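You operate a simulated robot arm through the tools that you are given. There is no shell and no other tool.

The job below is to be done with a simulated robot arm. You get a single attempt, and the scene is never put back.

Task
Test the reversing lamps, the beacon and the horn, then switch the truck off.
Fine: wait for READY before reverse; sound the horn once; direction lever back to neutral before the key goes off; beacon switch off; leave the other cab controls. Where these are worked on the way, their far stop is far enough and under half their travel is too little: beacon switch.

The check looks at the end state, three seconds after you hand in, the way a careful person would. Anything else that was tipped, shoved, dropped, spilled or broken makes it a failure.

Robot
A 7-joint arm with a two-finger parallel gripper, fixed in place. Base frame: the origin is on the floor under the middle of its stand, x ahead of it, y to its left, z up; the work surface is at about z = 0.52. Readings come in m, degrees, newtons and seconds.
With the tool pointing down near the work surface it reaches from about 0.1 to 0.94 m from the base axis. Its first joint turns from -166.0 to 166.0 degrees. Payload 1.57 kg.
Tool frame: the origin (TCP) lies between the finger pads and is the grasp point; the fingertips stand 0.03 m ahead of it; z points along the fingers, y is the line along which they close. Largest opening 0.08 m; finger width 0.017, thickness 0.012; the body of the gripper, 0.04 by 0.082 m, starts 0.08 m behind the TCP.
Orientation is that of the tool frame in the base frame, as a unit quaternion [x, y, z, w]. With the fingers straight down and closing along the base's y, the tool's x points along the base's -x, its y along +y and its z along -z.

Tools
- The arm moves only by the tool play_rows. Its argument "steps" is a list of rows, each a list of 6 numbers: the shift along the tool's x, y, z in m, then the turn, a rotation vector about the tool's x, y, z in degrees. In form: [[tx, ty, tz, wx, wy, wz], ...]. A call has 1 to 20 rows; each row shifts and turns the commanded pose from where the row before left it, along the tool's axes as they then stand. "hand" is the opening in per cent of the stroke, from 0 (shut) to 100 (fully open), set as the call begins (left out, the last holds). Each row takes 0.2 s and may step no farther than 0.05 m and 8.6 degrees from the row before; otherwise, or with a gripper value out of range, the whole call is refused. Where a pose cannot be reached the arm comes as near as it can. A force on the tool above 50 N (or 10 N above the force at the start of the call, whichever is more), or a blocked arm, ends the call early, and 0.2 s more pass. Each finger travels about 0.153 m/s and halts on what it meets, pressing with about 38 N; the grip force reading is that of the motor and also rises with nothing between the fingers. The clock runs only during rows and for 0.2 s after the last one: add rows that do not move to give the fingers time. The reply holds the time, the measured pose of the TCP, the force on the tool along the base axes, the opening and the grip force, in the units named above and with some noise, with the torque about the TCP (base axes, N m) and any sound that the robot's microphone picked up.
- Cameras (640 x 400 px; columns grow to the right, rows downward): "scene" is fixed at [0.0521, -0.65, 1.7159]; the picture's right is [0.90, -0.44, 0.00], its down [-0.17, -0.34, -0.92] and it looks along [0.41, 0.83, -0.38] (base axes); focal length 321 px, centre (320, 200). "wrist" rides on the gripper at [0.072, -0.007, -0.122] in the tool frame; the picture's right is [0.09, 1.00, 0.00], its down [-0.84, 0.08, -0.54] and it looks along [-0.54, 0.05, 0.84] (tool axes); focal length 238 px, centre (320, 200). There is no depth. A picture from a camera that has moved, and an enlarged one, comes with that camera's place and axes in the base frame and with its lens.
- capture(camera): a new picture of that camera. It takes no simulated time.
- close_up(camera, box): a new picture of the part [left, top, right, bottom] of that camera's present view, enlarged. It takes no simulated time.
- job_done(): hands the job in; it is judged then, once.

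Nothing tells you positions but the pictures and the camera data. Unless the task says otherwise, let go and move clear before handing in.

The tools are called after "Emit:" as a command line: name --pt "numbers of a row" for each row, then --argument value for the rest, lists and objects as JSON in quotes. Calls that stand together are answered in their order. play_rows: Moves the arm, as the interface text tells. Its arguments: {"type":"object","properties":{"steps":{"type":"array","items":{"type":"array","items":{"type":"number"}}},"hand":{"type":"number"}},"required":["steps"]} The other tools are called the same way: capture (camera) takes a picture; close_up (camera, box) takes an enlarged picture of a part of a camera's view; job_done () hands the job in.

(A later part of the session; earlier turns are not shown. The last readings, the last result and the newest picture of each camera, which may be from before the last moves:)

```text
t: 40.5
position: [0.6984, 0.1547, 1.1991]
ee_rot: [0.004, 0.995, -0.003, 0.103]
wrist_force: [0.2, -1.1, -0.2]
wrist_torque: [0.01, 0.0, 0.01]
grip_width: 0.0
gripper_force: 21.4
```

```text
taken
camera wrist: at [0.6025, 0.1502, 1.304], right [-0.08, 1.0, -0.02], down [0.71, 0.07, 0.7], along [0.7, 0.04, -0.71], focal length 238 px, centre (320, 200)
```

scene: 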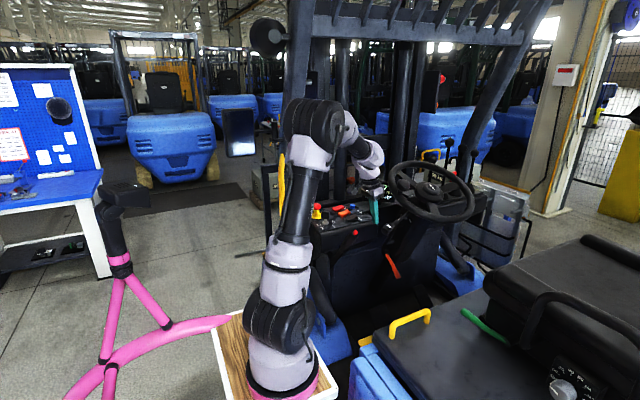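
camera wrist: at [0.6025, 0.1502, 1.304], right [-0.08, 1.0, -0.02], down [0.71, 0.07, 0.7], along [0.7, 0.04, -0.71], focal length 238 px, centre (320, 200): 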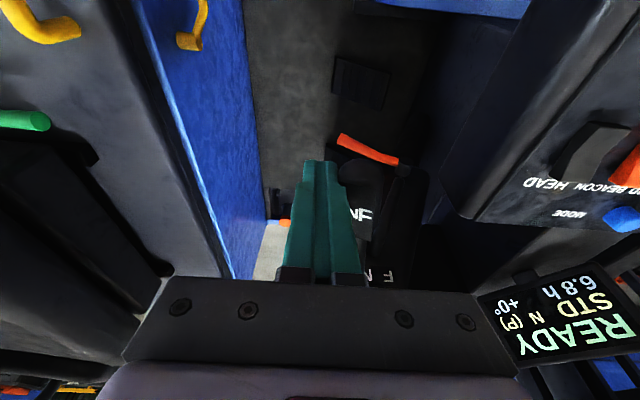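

The display now reads N. I'll wait a moment and see whether the lever has settled into its neutral detent.

Emit:
play_rows --pt "0 0 0 0 0 0" --pt "0 0 0 0 0 0" --hand 0

Emit:
close_up --camera "wrist" --box '[260, 120, 420, 280]'

Emit:
close_up --camera "scene" --box '[350, 170, 450, 250]'

```text
t: 41.1
position: [0.6986, 0.1542, 1.1988]
ee_rot: [0.005, 0.995, -0.004, 0.102]
wrist_force: [0.3, 0.0, 0.9]
wrist_torque: [-0.02, 0.04, -0.01]
grip_width: 0.0001
gripper_force: 21.5
```

```text
2.50 times, centred on (340, 200) of wrist
camera zoom: at [0.6025, 0.1502, 1.3041], right [-0.08, 1.0, -0.02], down [0.71, 0.07, 0.7], along [0.7, 0.04, -0.71], focal length 596 px, centre (270, 200)
```

zoom: 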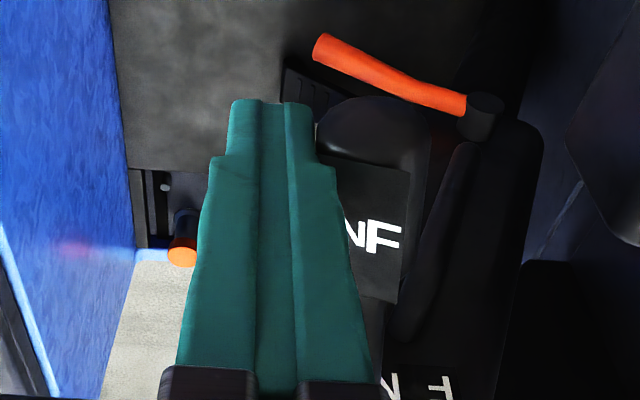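

```text
5.00 times, centred on (400, 210) of scene
camera zoom: at [0.0521, -0.65, 1.7159], right [0.9, -0.44, 0.0], down [-0.17, -0.34, -0.92], along [0.41, 0.83, -0.38], focal length 1603 px, centre (-80, 150)
```

zoom: 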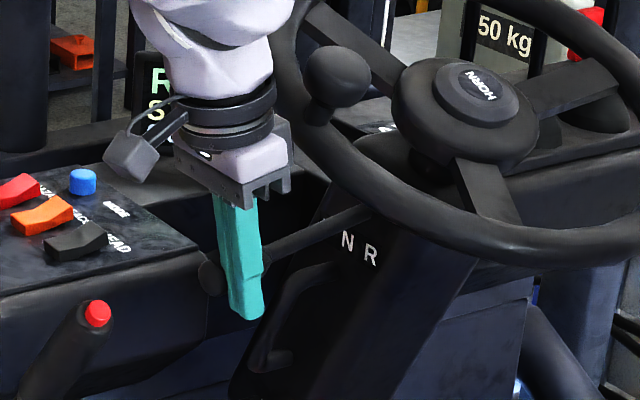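

The lever reads N but still rests near the finger, so it may not be centred. I'll nudge it toward the original neutral spot (knob centre y≈0.20) and recheck.

Emit:
play_rows --pt "0 0.005 0 0 0 0" --pt "0 0.005 0 0 0 0" --pt "0 0 0 0 0 0" --hand 0

Emit:
capture --camera "wrist"

Emit:
close_up --camera "wrist" --box '[260, 120, 420, 280]'

Emit:
close_up --camera "scene" --box '[330, 150, 450, 250]'

```text
t: 41.9
position: [0.698, 0.1645, 1.1984]
ee_rot: [0.005, 0.995, -0.003, 0.102]
wrist_force: [0.1, 1.0, -0.3]
wrist_torque: [-0.01, 0.03, 0.02]
grip_width: 0.0
gripper_force: 21.5
```

```text
taken
camera wrist: at [0.6023, 0.1603, 1.3041], right [-0.08, 1.0, -0.02], down [0.71, 0.07, 0.7], along [0.7, 0.04, -0.71], focal length 238 px, centre (320, 200)
```

wrist: 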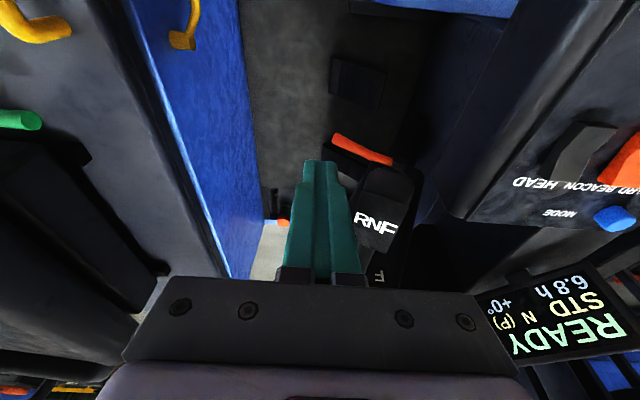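

```text
2.50 times, centred on (340, 200) of wrist
camera zoom: at [0.6023, 0.1603, 1.3041], right [-0.08, 1.0, -0.02], down [0.71, 0.07, 0.7], along [0.7, 0.04, -0.71], focal length 596 px, centre (270, 200)
```

zoom: 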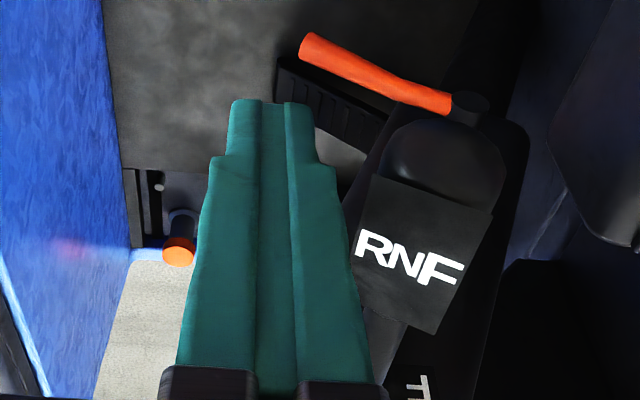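

```text
4.00 times, centred on (390, 200) of scene
camera zoom: at [0.0521, -0.65, 1.7159], right [0.9, -0.44, 0.0], down [-0.17, -0.34, -0.92], along [0.41, 0.83, -0.38], focal length 1283 px, centre (40, 200)
```

zoom: 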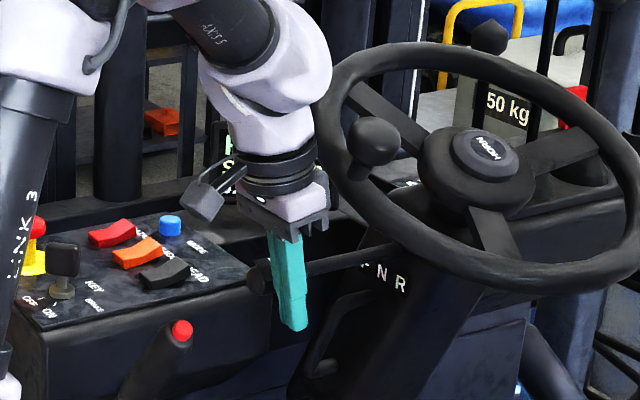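

The lever has snapped to centre, the display reads N, and the knob is back where it started. I'll lift clear, straighten the tool and move above the beacon rocker at about (0.695, 0.425).

Emit:
play_rows --pt "0 -0.008 0 0 0 0" --pt "-0.0076 0 -0.0359 0 0 0" --pt "-0.0076 0 -0.0359 0 0 0" --pt "-0.0076 0 -0.0359 0 0 0" --pt "0 0 0 0 6 0" --pt "0 0 0 0 6 0" --pt "0 0.045 0 0 0 0" --pt "0 0.045 0 0 0 0" --pt "0 0.045 0 0 0 0" --pt "0 0.045 0 0 0 0" --pt "0 0.045 0 0 0 0" --pt "0 0.045 0 0 0 0" --pt "0 0 0 0 0 0" --hand 0

Emit:
capture --camera "wrist"

Emit:
close_up --camera "wrist" --box '[240, 60, 400, 180]'

Emit:
close_up --camera "scene" --box '[300, 130, 450, 250]'

```text
t: 44.7
position: [0.7015, 0.427, 1.3076]
ee_rot: [0.004, 1.0, -0.004, -0.002]
wrist_force: [0.2, -0.4, -0.2]
wrist_torque: [0.0, -0.01, 0.0]
grip_width: 0.0
gripper_force: 20.8
```

```text
taken
camera wrist: at [0.6299, 0.4232, 1.43], right [-0.08, 1.0, -0.01], down [0.84, 0.07, 0.54], along [0.54, 0.04, -0.84], focal length 238 px, centre (320, 200)
```

wrist: 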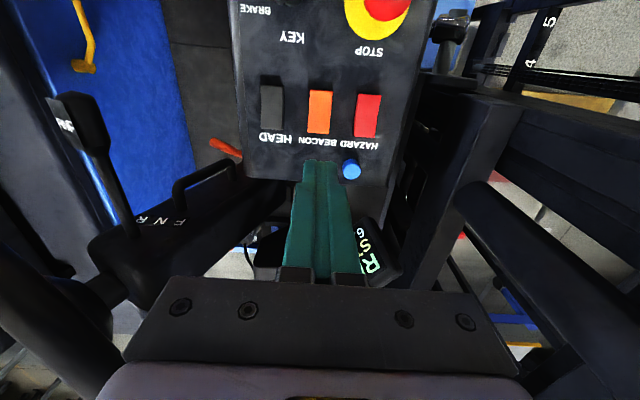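

```text
3.33 times, centred on (320, 120) of wrist
camera zoom: at [0.6299, 0.4232, 1.43], right [-0.08, 1.0, -0.01], down [0.84, 0.07, 0.54], along [0.54, 0.04, -0.84], focal length 794 px, centre (320, 467)
```

zoom: 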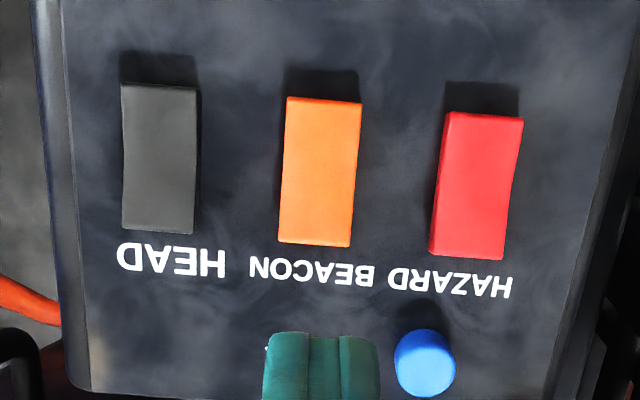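

```text
3.33 times, centred on (375, 190) of scene
camera zoom: at [0.0521, -0.65, 1.7159], right [0.9, -0.44, 0.0], down [-0.17, -0.34, -0.92], along [0.41, 0.83, -0.38], focal length 1069 px, centre (137, 233)
```

zoom: 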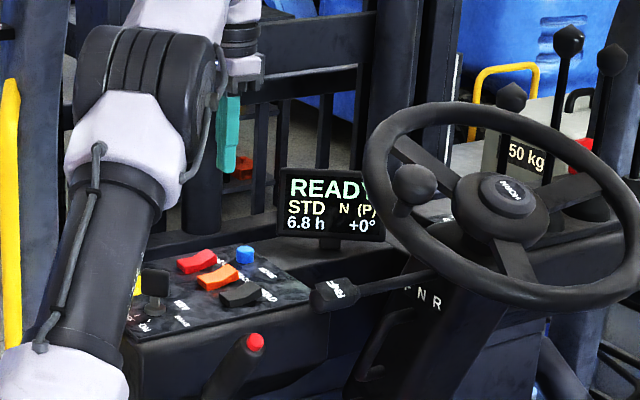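

The orange BEACON rocker is clear: centre (0.692, 0.427), with the raised end at x≈0.713 next to its label. I'll lower over that raised end and press it down in small steps.

Emit:
play_rows --pt "-0.0035 0 0.03 0 0 0" --pt "0 0 0.03 0 0 0" --pt "0 0 0.03 0 0 0" --pt "0 0 0.01 0 0 0" --pt "0 0 0 0 0 0" --hand 0

Emit:
play_rows --pt "0 0 0.005 0 0 0" --pt "0 0 0.005 0 0 0" --pt "0 0 0.004 0 0 0" --pt "0 0 0 0 0 0" --hand 0

Emit:
capture --camera "wrist"

Emit:
close_up --camera "scene" --box '[320, 180, 380, 230]'

```text
t: 45.9
position: [0.7052, 0.4272, 1.2075]
ee_rot: [0.004, 1.0, -0.003, -0.003]
wrist_force: [0.1, -0.4, -1.0]
wrist_torque: [-0.01, 0.01, 0.01]
grip_width: 0.0001
gripper_force: 21.7
```

```text
t: 46.9
position: [0.7044, 0.4273, 1.1932]
ee_rot: [0.004, 1.0, -0.003, -0.003]
wrist_force: [0.1, 0.1, 0.0]
wrist_torque: [0.0, 0.01, 0.0]
grip_width: 0.0
gripper_force: 21.4
```

```text
taken
camera wrist: at [0.6327, 0.4222, 1.3161], right [-0.08, 1.0, -0.01], down [0.84, 0.07, 0.54], along [0.54, 0.04, -0.84], focal length 238 px, centre (320, 200)
```

wrist: 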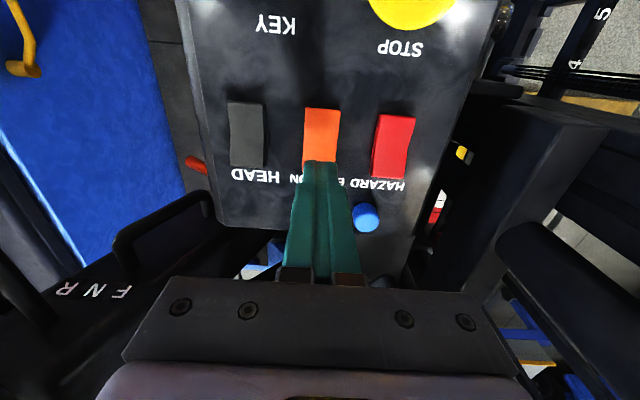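

```text
8.00 times, centred on (350, 205) of scene
camera zoom: at [0.0521, -0.65, 1.7159], right [0.9, -0.44, 0.0], down [-0.17, -0.34, -0.92], along [0.41, 0.83, -0.38], focal length 2566 px, centre (80, 160)
```

zoom: 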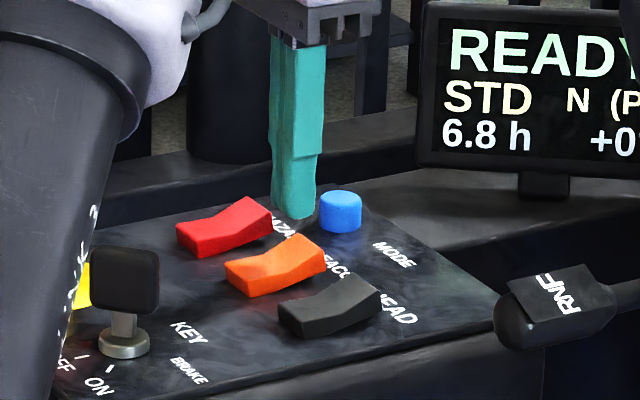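

The tip is right above the raised end. I'll continue down in small steps until it makes contact and the rocker tips.

Emit:
play_rows --pt "0 0 0.004 0 0 0" --pt "0 0 0.004 0 0 0" --pt "0 0 0.003 0 0 0" --pt "0 0 0 0 0 0" --hand 0

Emit:
close_up --camera "scene" --box '[320, 180, 380, 230]'

```text
t: 47.9
position: [0.7045, 0.4269, 1.1833]
ee_rot: [0.006, 1.0, -0.003, -0.003]
wrist_force: [0.0, -0.2, 0.1]
wrist_torque: [0.0, -0.02, -0.04]
grip_width: 0.0001
gripper_force: 21.4
```

```text
8.00 times, centred on (350, 205) of scene
camera zoom: at [0.0521, -0.65, 1.7159], right [0.9, -0.44, 0.0], down [-0.17, -0.34, -0.92], along [0.41, 0.83, -0.38], focal length 2566 px, centre (80, 160)
```

zoom: 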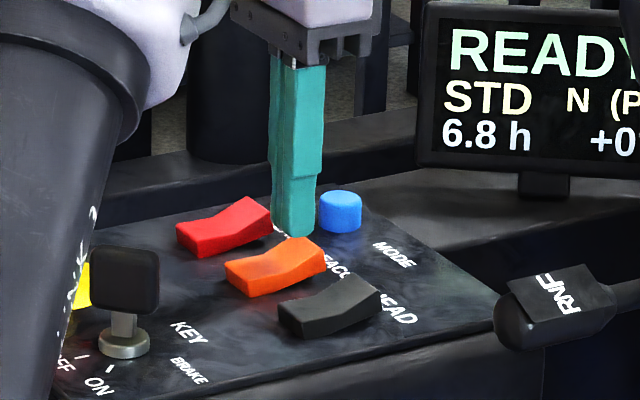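

No contact yet, since the raised end is slightly lower than I estimated. I'll keep going down in small steps.

Emit:
play_rows --pt "0 0 0.003 0 0 0" --pt "0 0 0.003 0 0 0" --pt "0 0 0 0 0 0" --hand 0

Emit:
close_up --camera "scene" --box '[320, 180, 380, 230]'

Emit:
close_up --camera "wrist" --box '[260, 80, 400, 200]'

```text
t: 48.7
position: [0.7048, 0.4266, 1.1771]
ee_rot: [0.005, 1.0, -0.002, -0.002]
wrist_force: [-0.3, 1.4, 0.6]
wrist_torque: [-0.01, 0.02, 0.01]
grip_width: 0.0
gripper_force: 21.8
```

```text
8.00 times, centred on (350, 205) of scene
camera zoom: at [0.0521, -0.65, 1.7159], right [0.9, -0.44, 0.0], down [-0.17, -0.34, -0.92], along [0.41, 0.83, -0.38], focal length 2566 px, centre (80, 160)
```

zoom: 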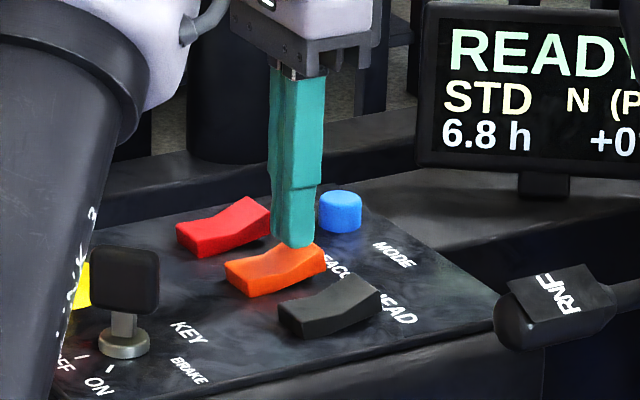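

```text
3.33 times, centred on (330, 140) of wrist
camera zoom: at [0.6327, 0.4219, 1.2989], right [-0.08, 1.0, -0.01], down [0.84, 0.07, 0.54], along [0.54, 0.04, -0.84], focal length 794 px, centre (287, 400)
```

zoom: 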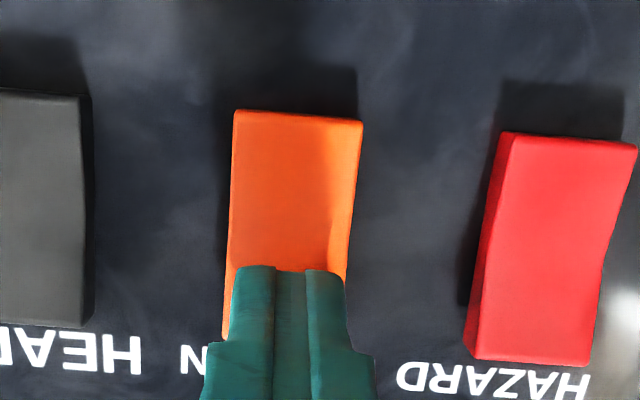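

The finger is well placed on the orange rocker. I'll press further down.

Emit:
play_rows --pt "0 0 0.003 0 0 0" --pt "0 0 0.003 0 0 0" --pt "0 0 0 0 0 0" --hand 0

Emit:
close_up --camera "scene" --box '[320, 180, 380, 230]'

Emit:
close_up --camera "wrist" --box '[260, 80, 400, 200]'

```text
t: 49.5
position: [0.7042, 0.4267, 1.1706]
ee_rot: [0.005, 1.0, -0.002, -0.003]
wrist_force: [0.3, -0.3, 0.8]
wrist_torque: [0.01, -0.01, -0.01]
grip_width: 0.0001
gripper_force: 21.3
```

```text
8.00 times, centred on (350, 205) of scene
camera zoom: at [0.0521, -0.65, 1.7159], right [0.9, -0.44, 0.0], down [-0.17, -0.34, -0.92], along [0.41, 0.83, -0.38], focal length 2566 px, centre (80, 160)
```

zoom: 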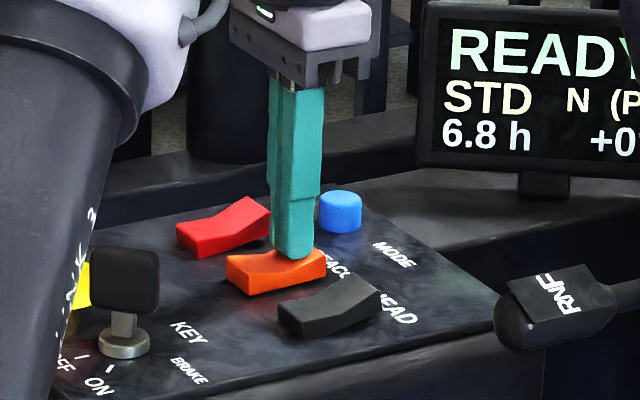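

```text
3.33 times, centred on (330, 140) of wrist
camera zoom: at [0.6323, 0.4218, 1.2929], right [-0.08, 1.0, -0.01], down [0.84, 0.07, 0.54], along [0.53, 0.04, -0.84], focal length 794 px, centre (287, 400)
```

zoom: 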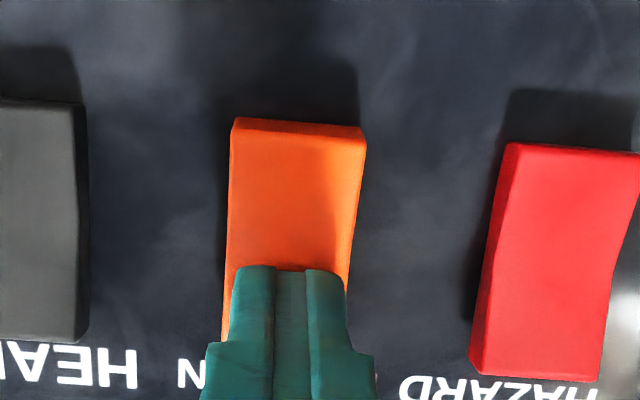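

The rocker is tipping. I'll press on until it reaches its far stop and the force rises.

Emit:
play_rows --pt "0 0 0.003 0 0 0" --pt "0 0 0.002 0 0 0" --pt "0 0 0 0 0 0" --hand 0

Emit:
close_up --camera "scene" --box '[320, 180, 380, 230]'

Emit:
close_up --camera "wrist" --box '[260, 80, 400, 200]'

```text
t: 50.3
position: [0.7041, 0.426, 1.1696]
ee_rot: [0.005, 1.0, 0.0, 0.0]
wrist_force: [7.1, 3.4, 36.6]
wrist_torque: [0.08, 0.12, -0.13]
grip_width: 0.0
gripper_force: 20.9
```

```text
8.00 times, centred on (350, 205) of scene
camera zoom: at [0.0521, -0.65, 1.7159], right [0.9, -0.44, 0.0], down [-0.17, -0.34, -0.92], along [0.41, 0.83, -0.38], focal length 2566 px, centre (80, 160)
```

zoom: 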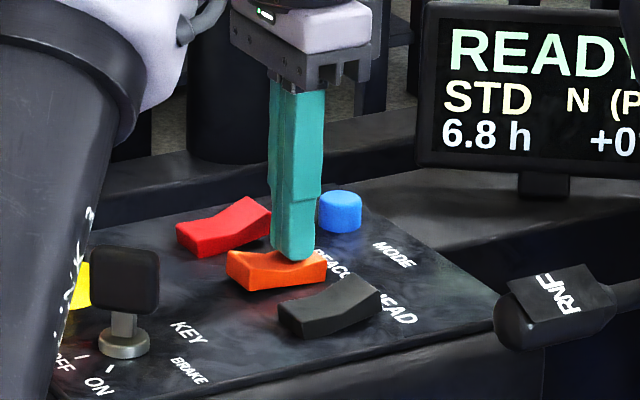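

```text
3.33 times, centred on (330, 140) of wrist
camera zoom: at [0.6322, 0.421, 1.2916], right [-0.08, 1.0, 0.0], down [0.84, 0.07, 0.54], along [0.54, 0.04, -0.84], focal length 794 px, centre (287, 400)
```

zoom: 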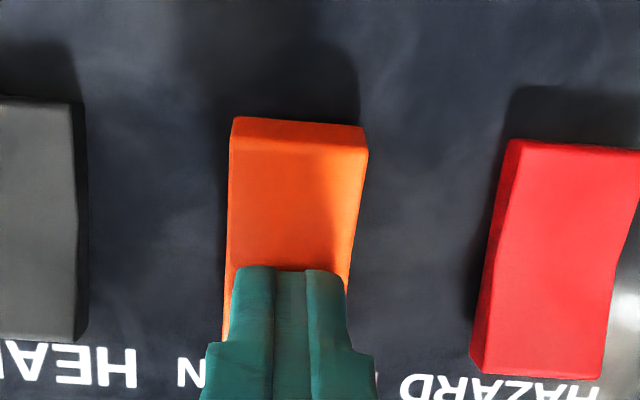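

Force rose to 37 N, so the rocker is at its far stop. I'll lift off and check that it stays tipped.

Emit:
play_rows --pt "0 0 -0.01 0 0 0" --pt "0 0 -0.03 0 0 0" --pt "0 0 -0.03 0 0 0" --pt "0 0 0 0 0 0" --hand 0

Emit:
close_up --camera "scene" --box '[320, 180, 380, 230]'

Emit:
close_up --camera "wrist" --box '[240, 60, 400, 180]'

Emit:
capture --camera "scene"

```text
t: 51.3
position: [0.7042, 0.4263, 1.2347]
ee_rot: [0.005, 1.0, -0.003, -0.003]
wrist_force: [-0.7, 0.7, 0.0]
wrist_torque: [-0.01, -0.01, -0.03]
grip_width: 0.0
gripper_force: 21.2
```

```text
8.00 times, centred on (350, 205) of scene
camera zoom: at [0.0521, -0.65, 1.7159], right [0.9, -0.44, 0.0], down [-0.17, -0.34, -0.92], along [0.41, 0.83, -0.38], focal length 2566 px, centre (80, 160)
```

zoom: 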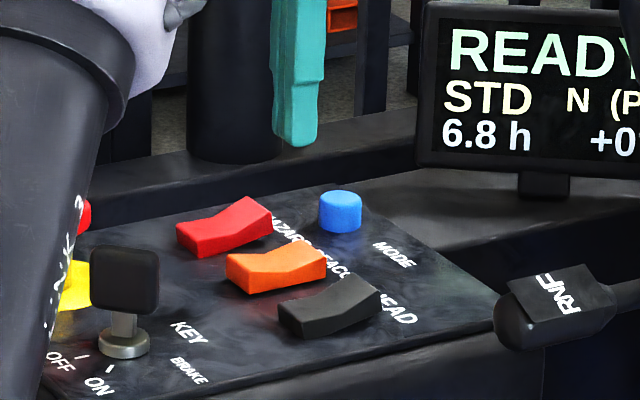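

```text
3.33 times, centred on (320, 120) of wrist
camera zoom: at [0.6322, 0.4221, 1.3577], right [-0.08, 1.0, -0.01], down [0.84, 0.07, 0.54], along [0.53, 0.04, -0.84], focal length 794 px, centre (320, 467)
```

zoom: 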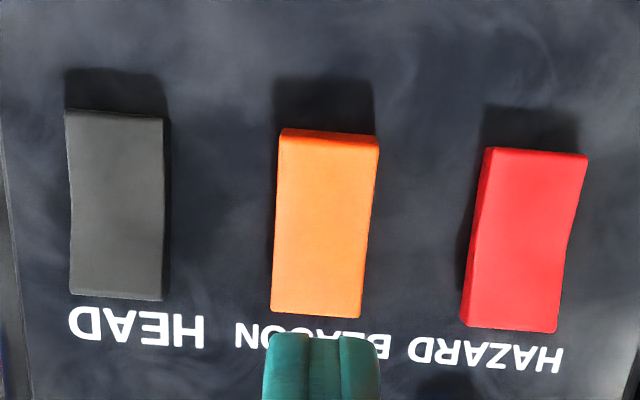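

```text
taken
```

scene: 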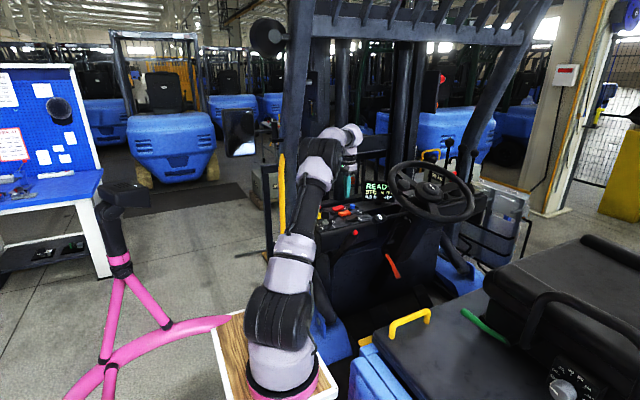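

The orange rocker has flipped, with its other end now raised, so the beacon is on. Next is the horn: I'll go up and over to view the wheel hub from above.

Emit:
play_rows --pt "0 0 -0.043 0 0 0" --pt "0 0 -0.043 0 0 0" --pt "0 0 -0.043 0 0 0" --pt "0 0 -0.043 0 0 0" --pt "0 0 -0.043 0 0 0" --pt "-0.017 -0.038 0 0 0 0" --pt "-0.017 -0.038 0 0 0 0" --pt "-0.017 -0.038 0 0 0 0" --pt "-0.017 -0.038 0 0 0 0" --pt "-0.017 -0.038 0 0 0 0" --pt "-0.017 -0.038 0 0 0 0" --pt "-0.017 -0.038 0 0 0 0" --pt "-0.017 -0.038 0 0 0 0" --pt "0 0 0 0 0 0" --hand 0

Emit:
capture --camera "wrist"

Emit:
capture --camera "scene"

Emit:
close_up --camera "wrist" --box '[240, 80, 440, 230]'

```text
t: 54.3
position: [0.8016, 0.111, 1.4274]
ee_rot: [0.005, 1.0, -0.002, -0.003]
wrist_force: [-1.0, -0.5, -0.3]
wrist_torque: [0.02, -0.01, 0.01]
grip_width: 0.0001
gripper_force: 21.7
out of reach, approached as far as the arm can: row 4, 5
```

```text
taken
camera wrist: at [0.7301, 0.1055, 1.5489], right [-0.08, 1.0, 0.0], down [0.84, 0.07, 0.54], along [0.54, 0.04, -0.84], focal length 238 px, centre (320, 200)
```

wrist: 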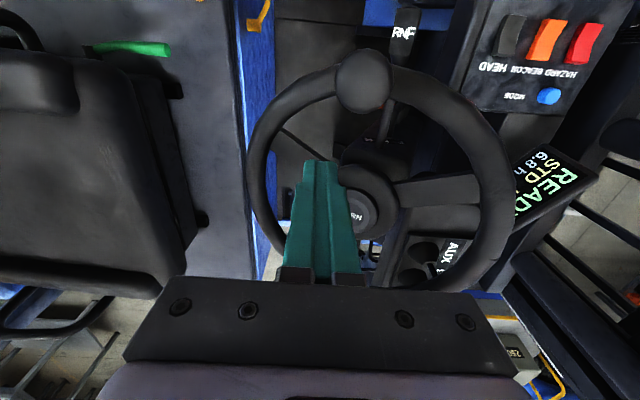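

```text
taken
```

scene: 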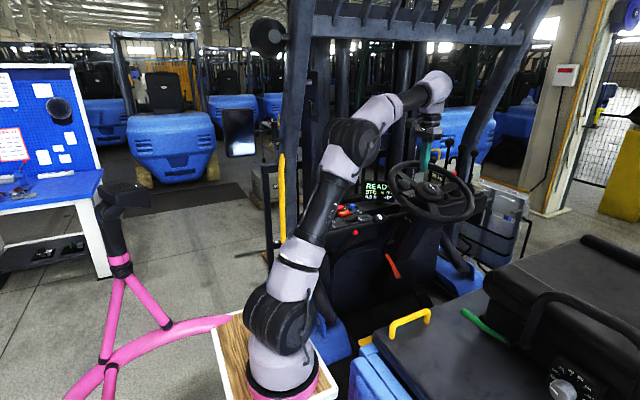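

```text
2.67 times, centred on (340, 155) of wrist
camera zoom: at [0.7301, 0.1055, 1.5489], right [-0.08, 1.0, 0.0], down [0.84, 0.07, 0.54], along [0.54, 0.04, -0.84], focal length 636 px, centre (267, 320)
```

zoom: 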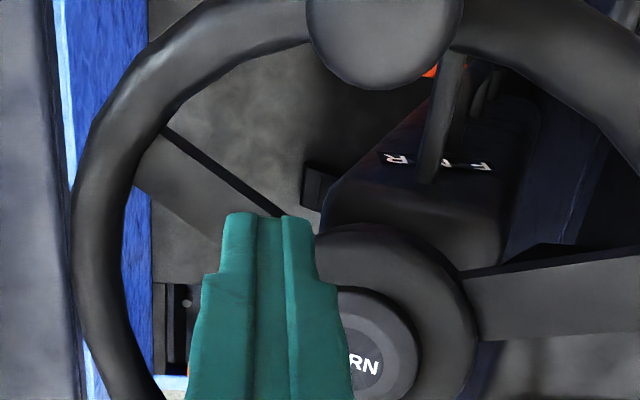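

I'm above the wheel, and the hub centre matches about (0.91, 0.162, 1.295) with the wheel tilted roughly 27° toward the seat. I'll tilt the tool to line up with the horn button's axis and look again.

Emit:
play_rows --pt "0 0 0 -6.75 0 0" --pt "0 0 0 -6.75 0 0" --pt "0 0 0 -6.75 0 0" --pt "0 0 0 -6.75 0 0" --pt "0 0 0 0 0 0" --hand 0

Emit:
capture --camera "wrist"

Emit:
capture --camera "scene"

```text
t: 55.5
position: [0.8027, 0.1112, 1.428]
ee_rot: [0.006, 0.973, 0.232, -0.002]
wrist_force: [-0.5, 0.0, 0.4]
wrist_torque: [0.02, -0.01, 0.02]
grip_width: 0.0
gripper_force: 21.0
```

```text
taken
camera wrist: at [0.7297, 0.0513, 1.5335], right [-0.08, 0.89, 0.45], down [0.84, -0.18, 0.51], along [0.54, 0.42, -0.73], focal length 238 px, centre (320, 200)
```

wrist: 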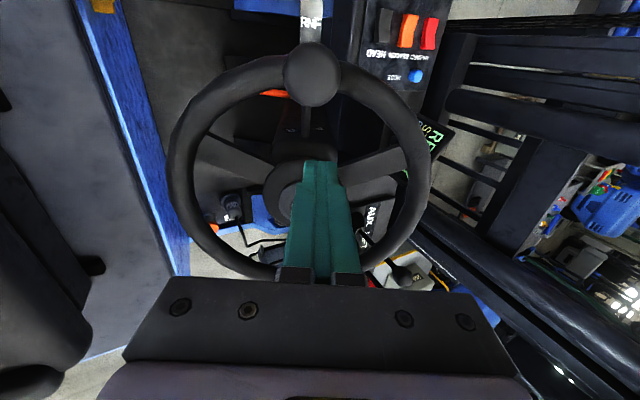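

```text
taken
```

scene: 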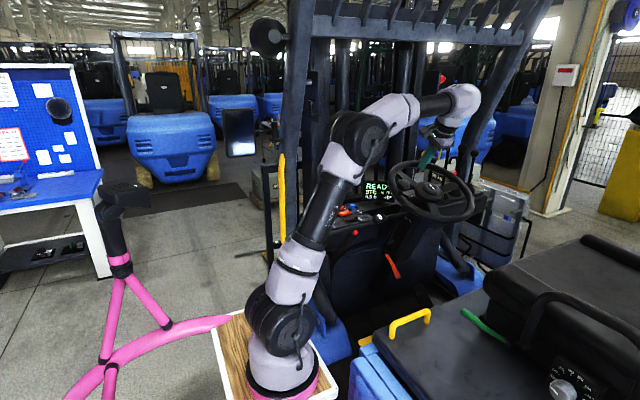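

The tool axis now faces the wheel squarely. I'll slide over the hub, staying clear above it, and refine the aim.

Emit:
play_rows --pt "-0.036 -0.005 0.008 0 0 0" --pt "-0.036 -0.005 0.008 0 0 0" --pt "-0.035 -0.005 0.008 0 0 0" --pt "0 0 0 0 0 0" --hand 0

Emit:
capture --camera "wrist"

Emit:
close_up --camera "wrist" --box '[250, 70, 390, 190]'

Emit:
close_up --camera "scene" --box '[370, 110, 490, 220]'

```text
t: 56.5
position: [0.912, 0.1068, 1.3995]
ee_rot: [0.006, 0.973, 0.231, -0.002]
wrist_force: [0.0, 0.5, -0.3]
wrist_torque: [-0.03, 0.02, 0.01]
grip_width: 0.0001
gripper_force: 21.1
```

```text
taken
camera wrist: at [0.8375, 0.0471, 1.5043], right [-0.08, 0.89, 0.45], down [0.84, -0.18, 0.51], along [0.54, 0.42, -0.73], focal length 238 px, centre (320, 200)
```

wrist: 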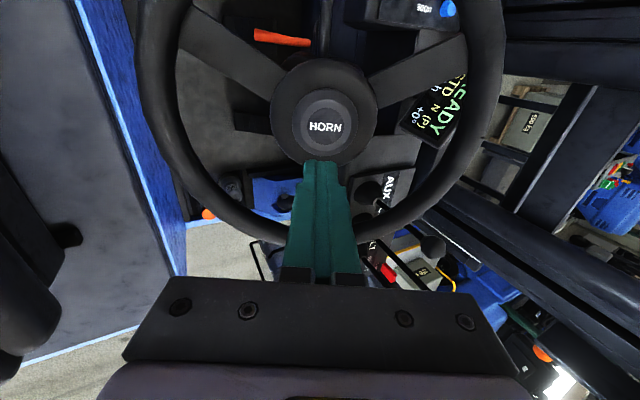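

```text
3.33 times, centred on (320, 130) of wrist
camera zoom: at [0.8375, 0.0471, 1.5043], right [-0.08, 0.89, 0.45], down [0.84, -0.18, 0.51], along [0.54, 0.42, -0.73], focal length 794 px, centre (320, 433)
```

zoom: 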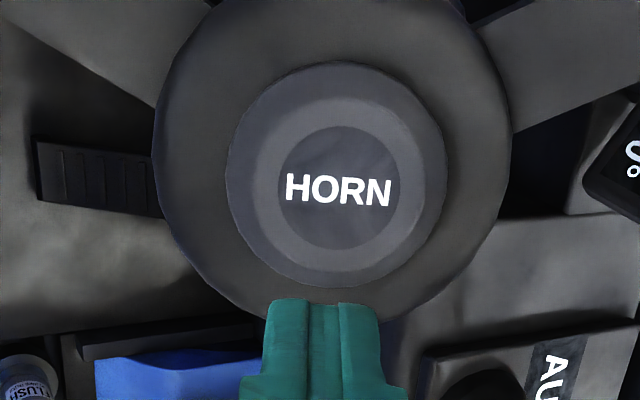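

```text
3.64 times, centred on (430, 165) of scene
camera zoom: at [0.0521, -0.65, 1.7159], right [0.9, -0.44, 0.0], down [-0.17, -0.34, -0.92], along [0.41, 0.83, -0.38], focal length 1166 px, centre (-80, 327)
```

zoom: 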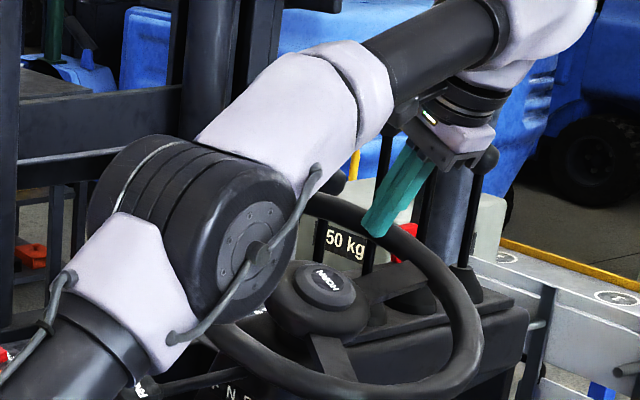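

The HORN button is clear, and from two wrist views its centre is at about (0.895, 0.155, 1.314). I'll shift onto its axis and approach to roughly 2 cm above it.

Emit:
play_rows --pt "0.008 0.002 0.015 0 0 0" --pt "0.008 0.002 0.015 0 0 0" --pt "0 0 0.013 0 0 0" --pt "0 0 0 0 0 0" --hand 0

Emit:
capture --camera "wrist"

Emit:
close_up --camera "wrist" --box '[250, 90, 390, 210]'

Emit:
close_up --camera "scene" --box '[370, 110, 490, 220]'

```text
t: 57.5
position: [0.8938, 0.1305, 1.3617]
ee_rot: [0.006, 0.973, 0.231, -0.002]
wrist_force: [-0.3, 0.0, -0.2]
wrist_torque: [-0.03, 0.01, 0.03]
grip_width: 0.0001
gripper_force: 21.3
```

```text
taken
camera wrist: at [0.8208, 0.0706, 1.4681], right [-0.08, 0.89, 0.45], down [0.84, -0.18, 0.51], along [0.54, 0.42, -0.73], focal length 238 px, centre (320, 200)
```

wrist: 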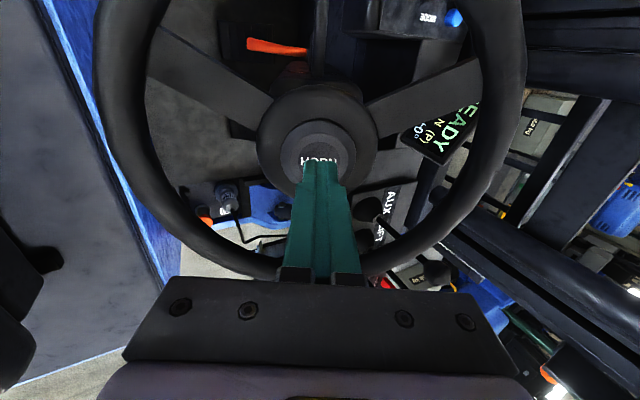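

```text
3.33 times, centred on (320, 150) of wrist
camera zoom: at [0.8208, 0.0706, 1.4681], right [-0.08, 0.89, 0.45], down [0.84, -0.18, 0.51], along [0.54, 0.42, -0.73], focal length 794 px, centre (320, 367)
```

zoom: 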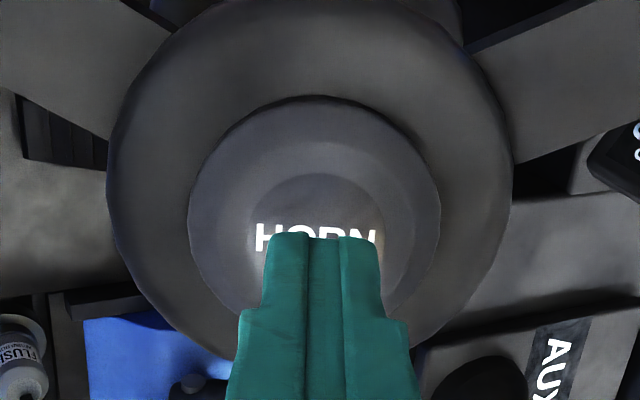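

```text
3.64 times, centred on (430, 165) of scene
camera zoom: at [0.0521, -0.65, 1.7159], right [0.9, -0.44, 0.0], down [-0.17, -0.34, -0.92], along [0.41, 0.83, -0.38], focal length 1166 px, centre (-80, 327)
```

zoom: 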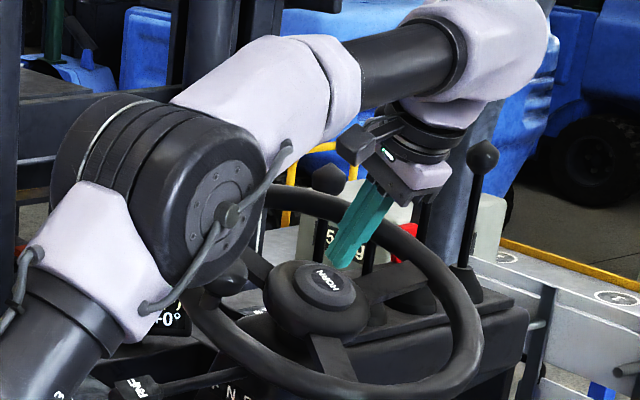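

The tip is lined up with the button, about 4 cm above it. I'll close most of that gap, then press once.

Emit:
play_rows --pt "0 -0.001 0.01 0 0 0" --pt "0 0 0.008 0 0 0" --pt "0 0 0 0 0 0" --hand 0

Emit:
close_up --camera "wrist" --box '[250, 90, 390, 210]'

Emit:
close_up --camera "scene" --box '[390, 150, 450, 200]'

```text
t: 58.3
position: [0.8927, 0.1369, 1.3454]
ee_rot: [0.006, 0.973, 0.23, -0.001]
wrist_force: [0.0, -0.4, -0.7]
wrist_torque: [-0.04, -0.03, -0.01]
grip_width: 0.0
gripper_force: 21.5
```

```text
3.33 times, centred on (320, 150) of wrist
camera zoom: at [0.8205, 0.0778, 1.4514], right [-0.08, 0.89, 0.45], down [0.84, -0.18, 0.51], along [0.54, 0.42, -0.73], focal length 794 px, centre (320, 367)
```

zoom: 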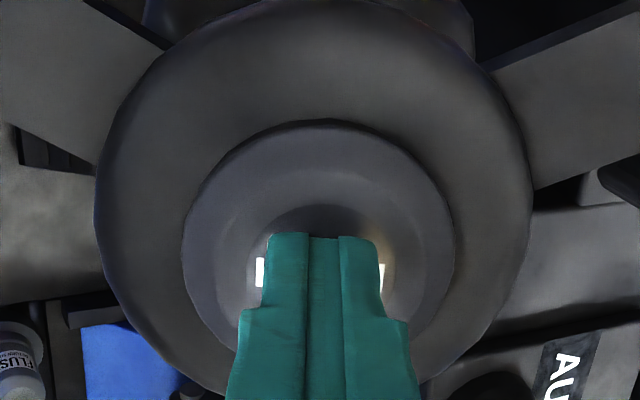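

```text
8.00 times, centred on (420, 175) of scene
camera zoom: at [0.0521, -0.65, 1.7159], right [0.9, -0.44, 0.0], down [-0.17, -0.34, -0.92], along [0.41, 0.83, -0.38], focal length 2566 px, centre (-480, 400)
```

zoom: 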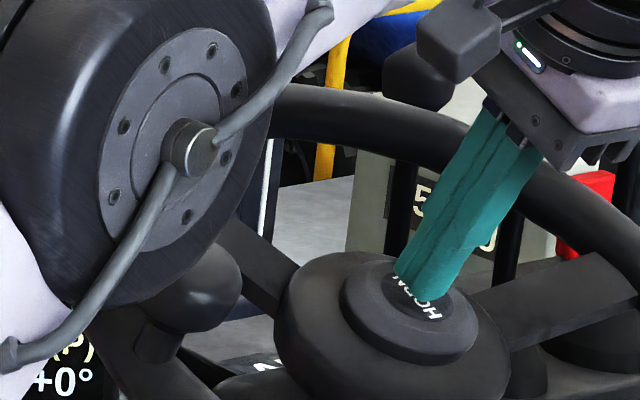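

The tip is just above the HORN label. Now I'll press along the axis in small steps.

Emit:
play_rows --pt "0 0 0.004 0 0 0" --pt "0 0 0.004 0 0 0" --pt "0 0 0.004 0 0 0" --pt "0 0 0 0 0 0" --hand 0

Emit:
close_up --camera "scene" --box '[390, 150, 450, 200]'

```text
t: 59.3
position: [0.8934, 0.1434, 1.3331]
ee_rot: [0.006, 0.973, 0.231, -0.001]
wrist_force: [-0.1, -1.5, 0.5]
wrist_torque: [-0.02, -0.01, 0.02]
grip_width: 0.0
gripper_force: 21.0
```

```text
8.00 times, centred on (420, 175) of scene
camera zoom: at [0.0521, -0.65, 1.7159], right [0.9, -0.44, 0.0], down [-0.17, -0.34, -0.92], along [0.41, 0.83, -0.38], focal length 2566 px, centre (-480, 400)
```

zoom: 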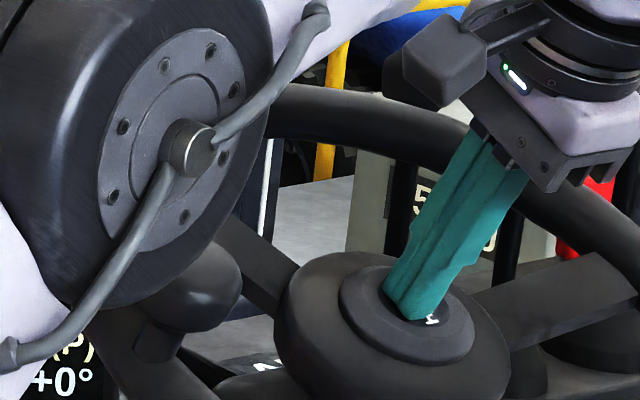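

There is hardly any contact force yet. I'll continue pressing.

Emit:
play_rows --pt "0 0 0.003 0 0 0" --pt "0 0 0.003 0 0 0" --pt "0 0 0 0 0 0" --hand 0

Emit:
close_up --camera "scene" --box '[390, 150, 450, 200]'

```text
t: 60.1
position: [0.8931, 0.1458, 1.3291]
ee_rot: [0.005, 0.973, 0.231, -0.001]
wrist_force: [1.2, -3.6, 3.2]
wrist_torque: [-0.08, -0.04, -0.04]
grip_width: 0.0
gripper_force: 21.1
heard: click
```

```text
8.00 times, centred on (420, 175) of scene
camera zoom: at [0.0521, -0.65, 1.7159], right [0.9, -0.44, 0.0], down [-0.17, -0.34, -0.92], along [0.41, 0.83, -0.38], focal length 2566 px, centre (-480, 400)
```

zoom: 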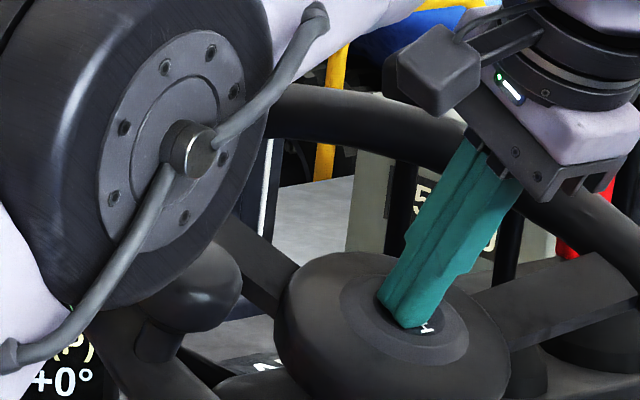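

I heard a click as the button went in. I'll hold it with a touch more depth to see whether the horn sounds, without releasing.

Emit:
play_rows --pt "0 0 0.002 0 0 0" --pt "0 0 0 0 0 0" --pt "0 0 0 0 0 0" --hand 0

```text
t: 60.9
position: [0.8928, 0.1471, 1.3278]
ee_rot: [0.006, 0.973, 0.23, -0.001]
wrist_force: [1.1, -2.3, 4.1]
wrist_torque: [-0.06, -0.04, -0.05]
grip_width: 0.0
gripper_force: 20.9
```

There's no further sound. Pressing deeper without releasing can't count as a second press, so I'll go to the button's stop to be sure it is fully actuated.

Emit:
play_rows --pt "0 0 0.002 0 0 0" --pt "0 0 0.002 0 0 0" --pt "0 0 0 0 0 0" --hand 0

Emit:
close_up --camera "scene" --box '[370, 150, 450, 210]'

```text
t: 61.7
position: [0.8928, 0.1471, 1.3261]
ee_rot: [0.005, 0.973, 0.231, -0.001]
wrist_force: [1.0, -7.4, 16.4]
wrist_torque: [-0.06, -0.06, -0.02]
grip_width: 0.0002
gripper_force: 21.6
```

```text
6.67 times, centred on (410, 180) of scene
camera zoom: at [0.0521, -0.65, 1.7159], right [0.9, -0.44, 0.0], down [-0.17, -0.34, -0.92], along [0.41, 0.83, -0.38], focal length 2138 px, centre (-280, 333)
```

zoom: 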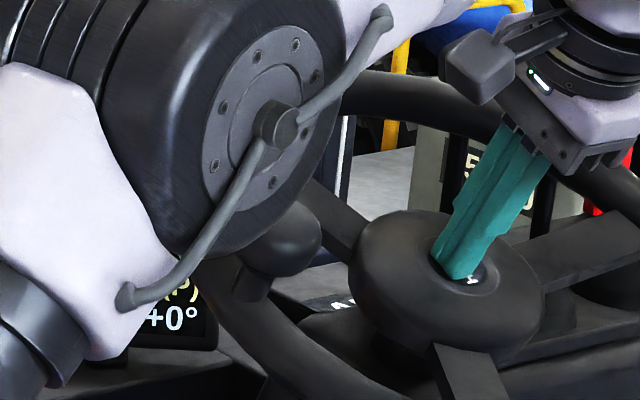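

The button is fully home (18 N at the stop) and steering still reads +0°. I'll release cleanly along the same axis and back away.

Emit:
play_rows --pt "0 0 -0.02 0 0 0" --pt "0 0 -0.03 0 0 0" --pt "0 0 -0.03 0 0 0" --pt "0 0 0 0 0 0" --hand 0

Emit:
capture --camera "wrist"

Emit:
close_up --camera "scene" --box '[300, 130, 480, 250]'

```text
t: 62.7
position: [0.8934, 0.1113, 1.3954]
ee_rot: [0.005, 0.973, 0.231, -0.002]
wrist_force: [0.7, 0.2, 0.7]
wrist_torque: [0.02, 0.02, 0.03]
grip_width: 0.0001
gripper_force: 21.0
```

```text
taken
camera wrist: at [0.8214, 0.052, 1.5015], right [-0.08, 0.89, 0.45], down [0.84, -0.18, 0.51], along [0.54, 0.42, -0.73], focal length 238 px, centre (320, 200)
```

wrist: 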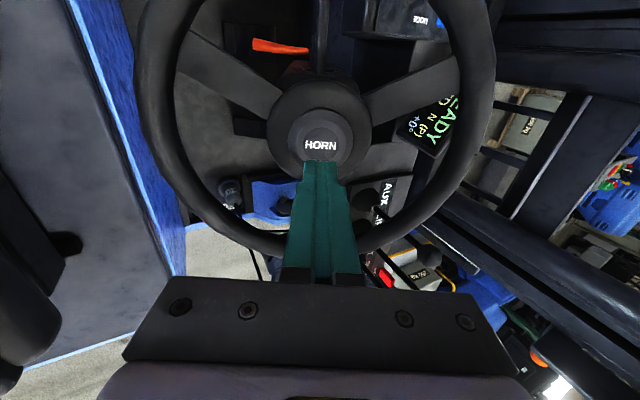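

```text
3.33 times, centred on (390, 190) of scene
camera zoom: at [0.0521, -0.65, 1.7159], right [0.9, -0.44, 0.0], down [-0.17, -0.34, -0.92], along [0.41, 0.83, -0.38], focal length 1069 px, centre (87, 233)
```

zoom: 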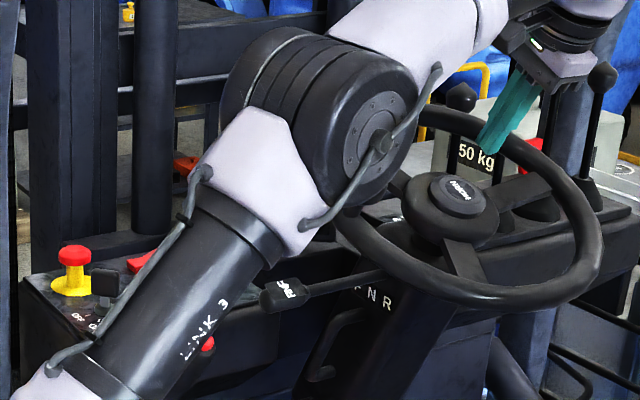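

The horn was sounded once. Next I'll straighten the tool and go back over the wheel's left side to the beacon rocker, to switch it off at its -x end.

Emit:
play_rows --pt "0 0 0 6.75 0 0" --pt "0 0 0 6.75 0 0" --pt "0 0 0 6.75 0 0" --pt "0 0 0 6.75 0 0" --pt "0 0 -0.025 0 0 0" --pt "0.0214 0.0316 0 0 0 0" --pt "0.0214 0.0316 0 0 0 0" --pt "0.0214 0.0316 0 0 0 0" --pt "0.0214 0.0316 0 0 0 0" --pt "0.0214 0.0316 0 0 0 0" --pt "0.0214 0.0316 0.022 0 0 0" --pt "0.0214 0.0316 0.022 0 0 0" --pt "0.0214 0.0316 0.022 0 0 0" --pt "0.0214 0.0316 0.022 0 0 0" --pt "0.0214 0.0316 0.022 0 0 0" --pt "0 0 0 0 0 0" --hand 0

Emit:
capture --camera "wrist"

Emit:
close_up --camera "wrist" --box '[240, 60, 400, 180]'

Emit:
close_up --camera "scene" --box '[300, 130, 480, 250]'

```text
t: 66.1
position: [0.6808, 0.4364, 1.3042]
ee_rot: [0.004, 1.0, 0.027, -0.003]
wrist_force: [-0.7, -0.1, 0.1]
wrist_torque: [0.01, 0.02, -0.03]
grip_width: 0.0001
gripper_force: 21.7
out of reach, approached as far as the arm can: row 4, 5
```

```text
taken
camera wrist: at [0.6086, 0.424, 1.4252], right [-0.08, 1.0, 0.05], down [0.84, 0.04, 0.54], along [0.54, 0.09, -0.84], focal length 238 px, centre (320, 200)
```

wrist: 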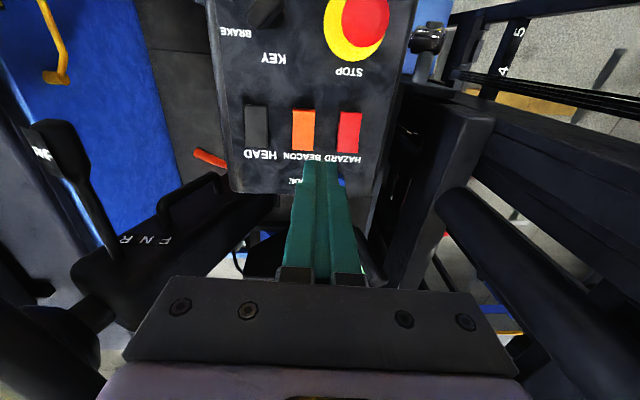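

```text
3.33 times, centred on (320, 120) of wrist
camera zoom: at [0.6086, 0.424, 1.4252], right [-0.08, 1.0, 0.05], down [0.84, 0.04, 0.54], along [0.54, 0.09, -0.84], focal length 794 px, centre (320, 467)
```

zoom: 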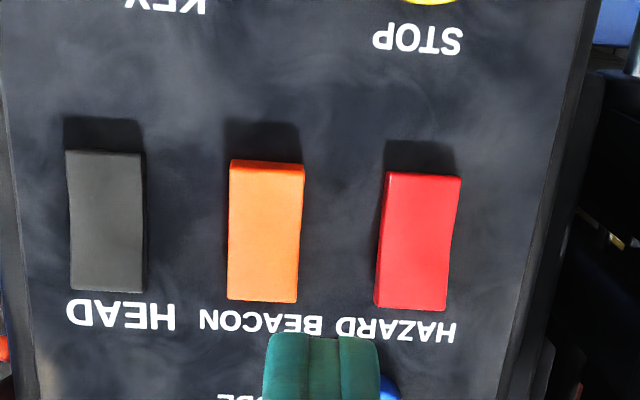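

```text
3.33 times, centred on (390, 190) of scene
camera zoom: at [0.0521, -0.65, 1.7159], right [0.9, -0.44, 0.0], down [-0.17, -0.34, -0.92], along [0.41, 0.83, -0.38], focal length 1069 px, centre (87, 233)
```

zoom: 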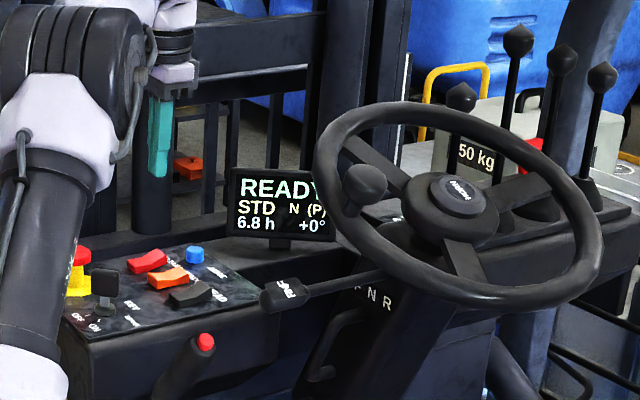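

The tool kept a 3° tilt from the reach limit, which I'll straighten. Then I'll line up over the rocker's now-raised -x end at (0.6785, 0.427) and lower.

Emit:
play_rows --pt "0 0 0 3.1 0 0" --pt "0.0023 -0.0094 0.02 0 0 0" --pt "0 0 0.03 0 0 0" --pt "0 0 0.03 0 0 0" --pt "0 0 0.02 0 0 0" --pt "0 0 0 0 0 0" --hand 0

Emit:
close_up --camera "wrist" --box '[260, 80, 400, 200]'

Emit:
close_up --camera "scene" --box '[320, 180, 380, 230]'

```text
t: 67.5
position: [0.6783, 0.4279, 1.2038]
ee_rot: [0.006, 1.0, 0.0, -0.002]
wrist_force: [0.2, -1.1, -0.7]
wrist_torque: [0.0, 0.03, -0.02]
grip_width: 0.0
gripper_force: 21.6
```

```text
3.33 times, centred on (330, 140) of wrist
camera zoom: at [0.6067, 0.4213, 1.3258], right [-0.08, 1.0, 0.0], down [0.84, 0.07, 0.54], along [0.54, 0.04, -0.84], focal length 794 px, centre (287, 400)
```

zoom: 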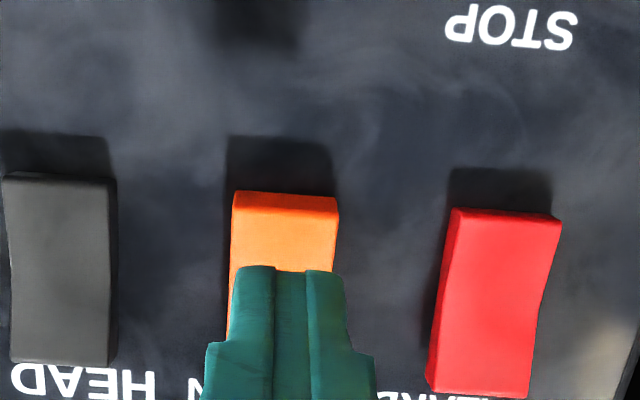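

```text
8.00 times, centred on (350, 205) of scene
camera zoom: at [0.0521, -0.65, 1.7159], right [0.9, -0.44, 0.0], down [-0.17, -0.34, -0.92], along [0.41, 0.83, -0.38], focal length 2566 px, centre (80, 160)
```

zoom: 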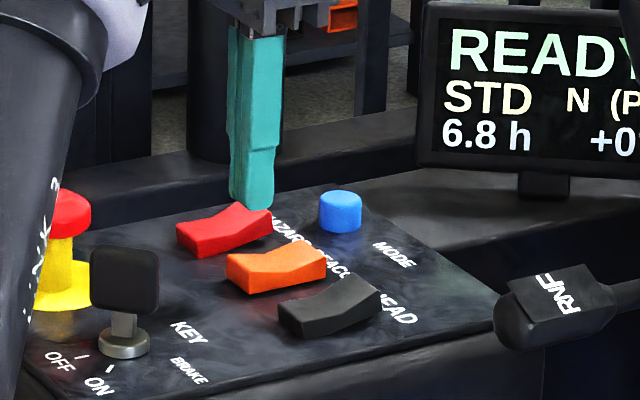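

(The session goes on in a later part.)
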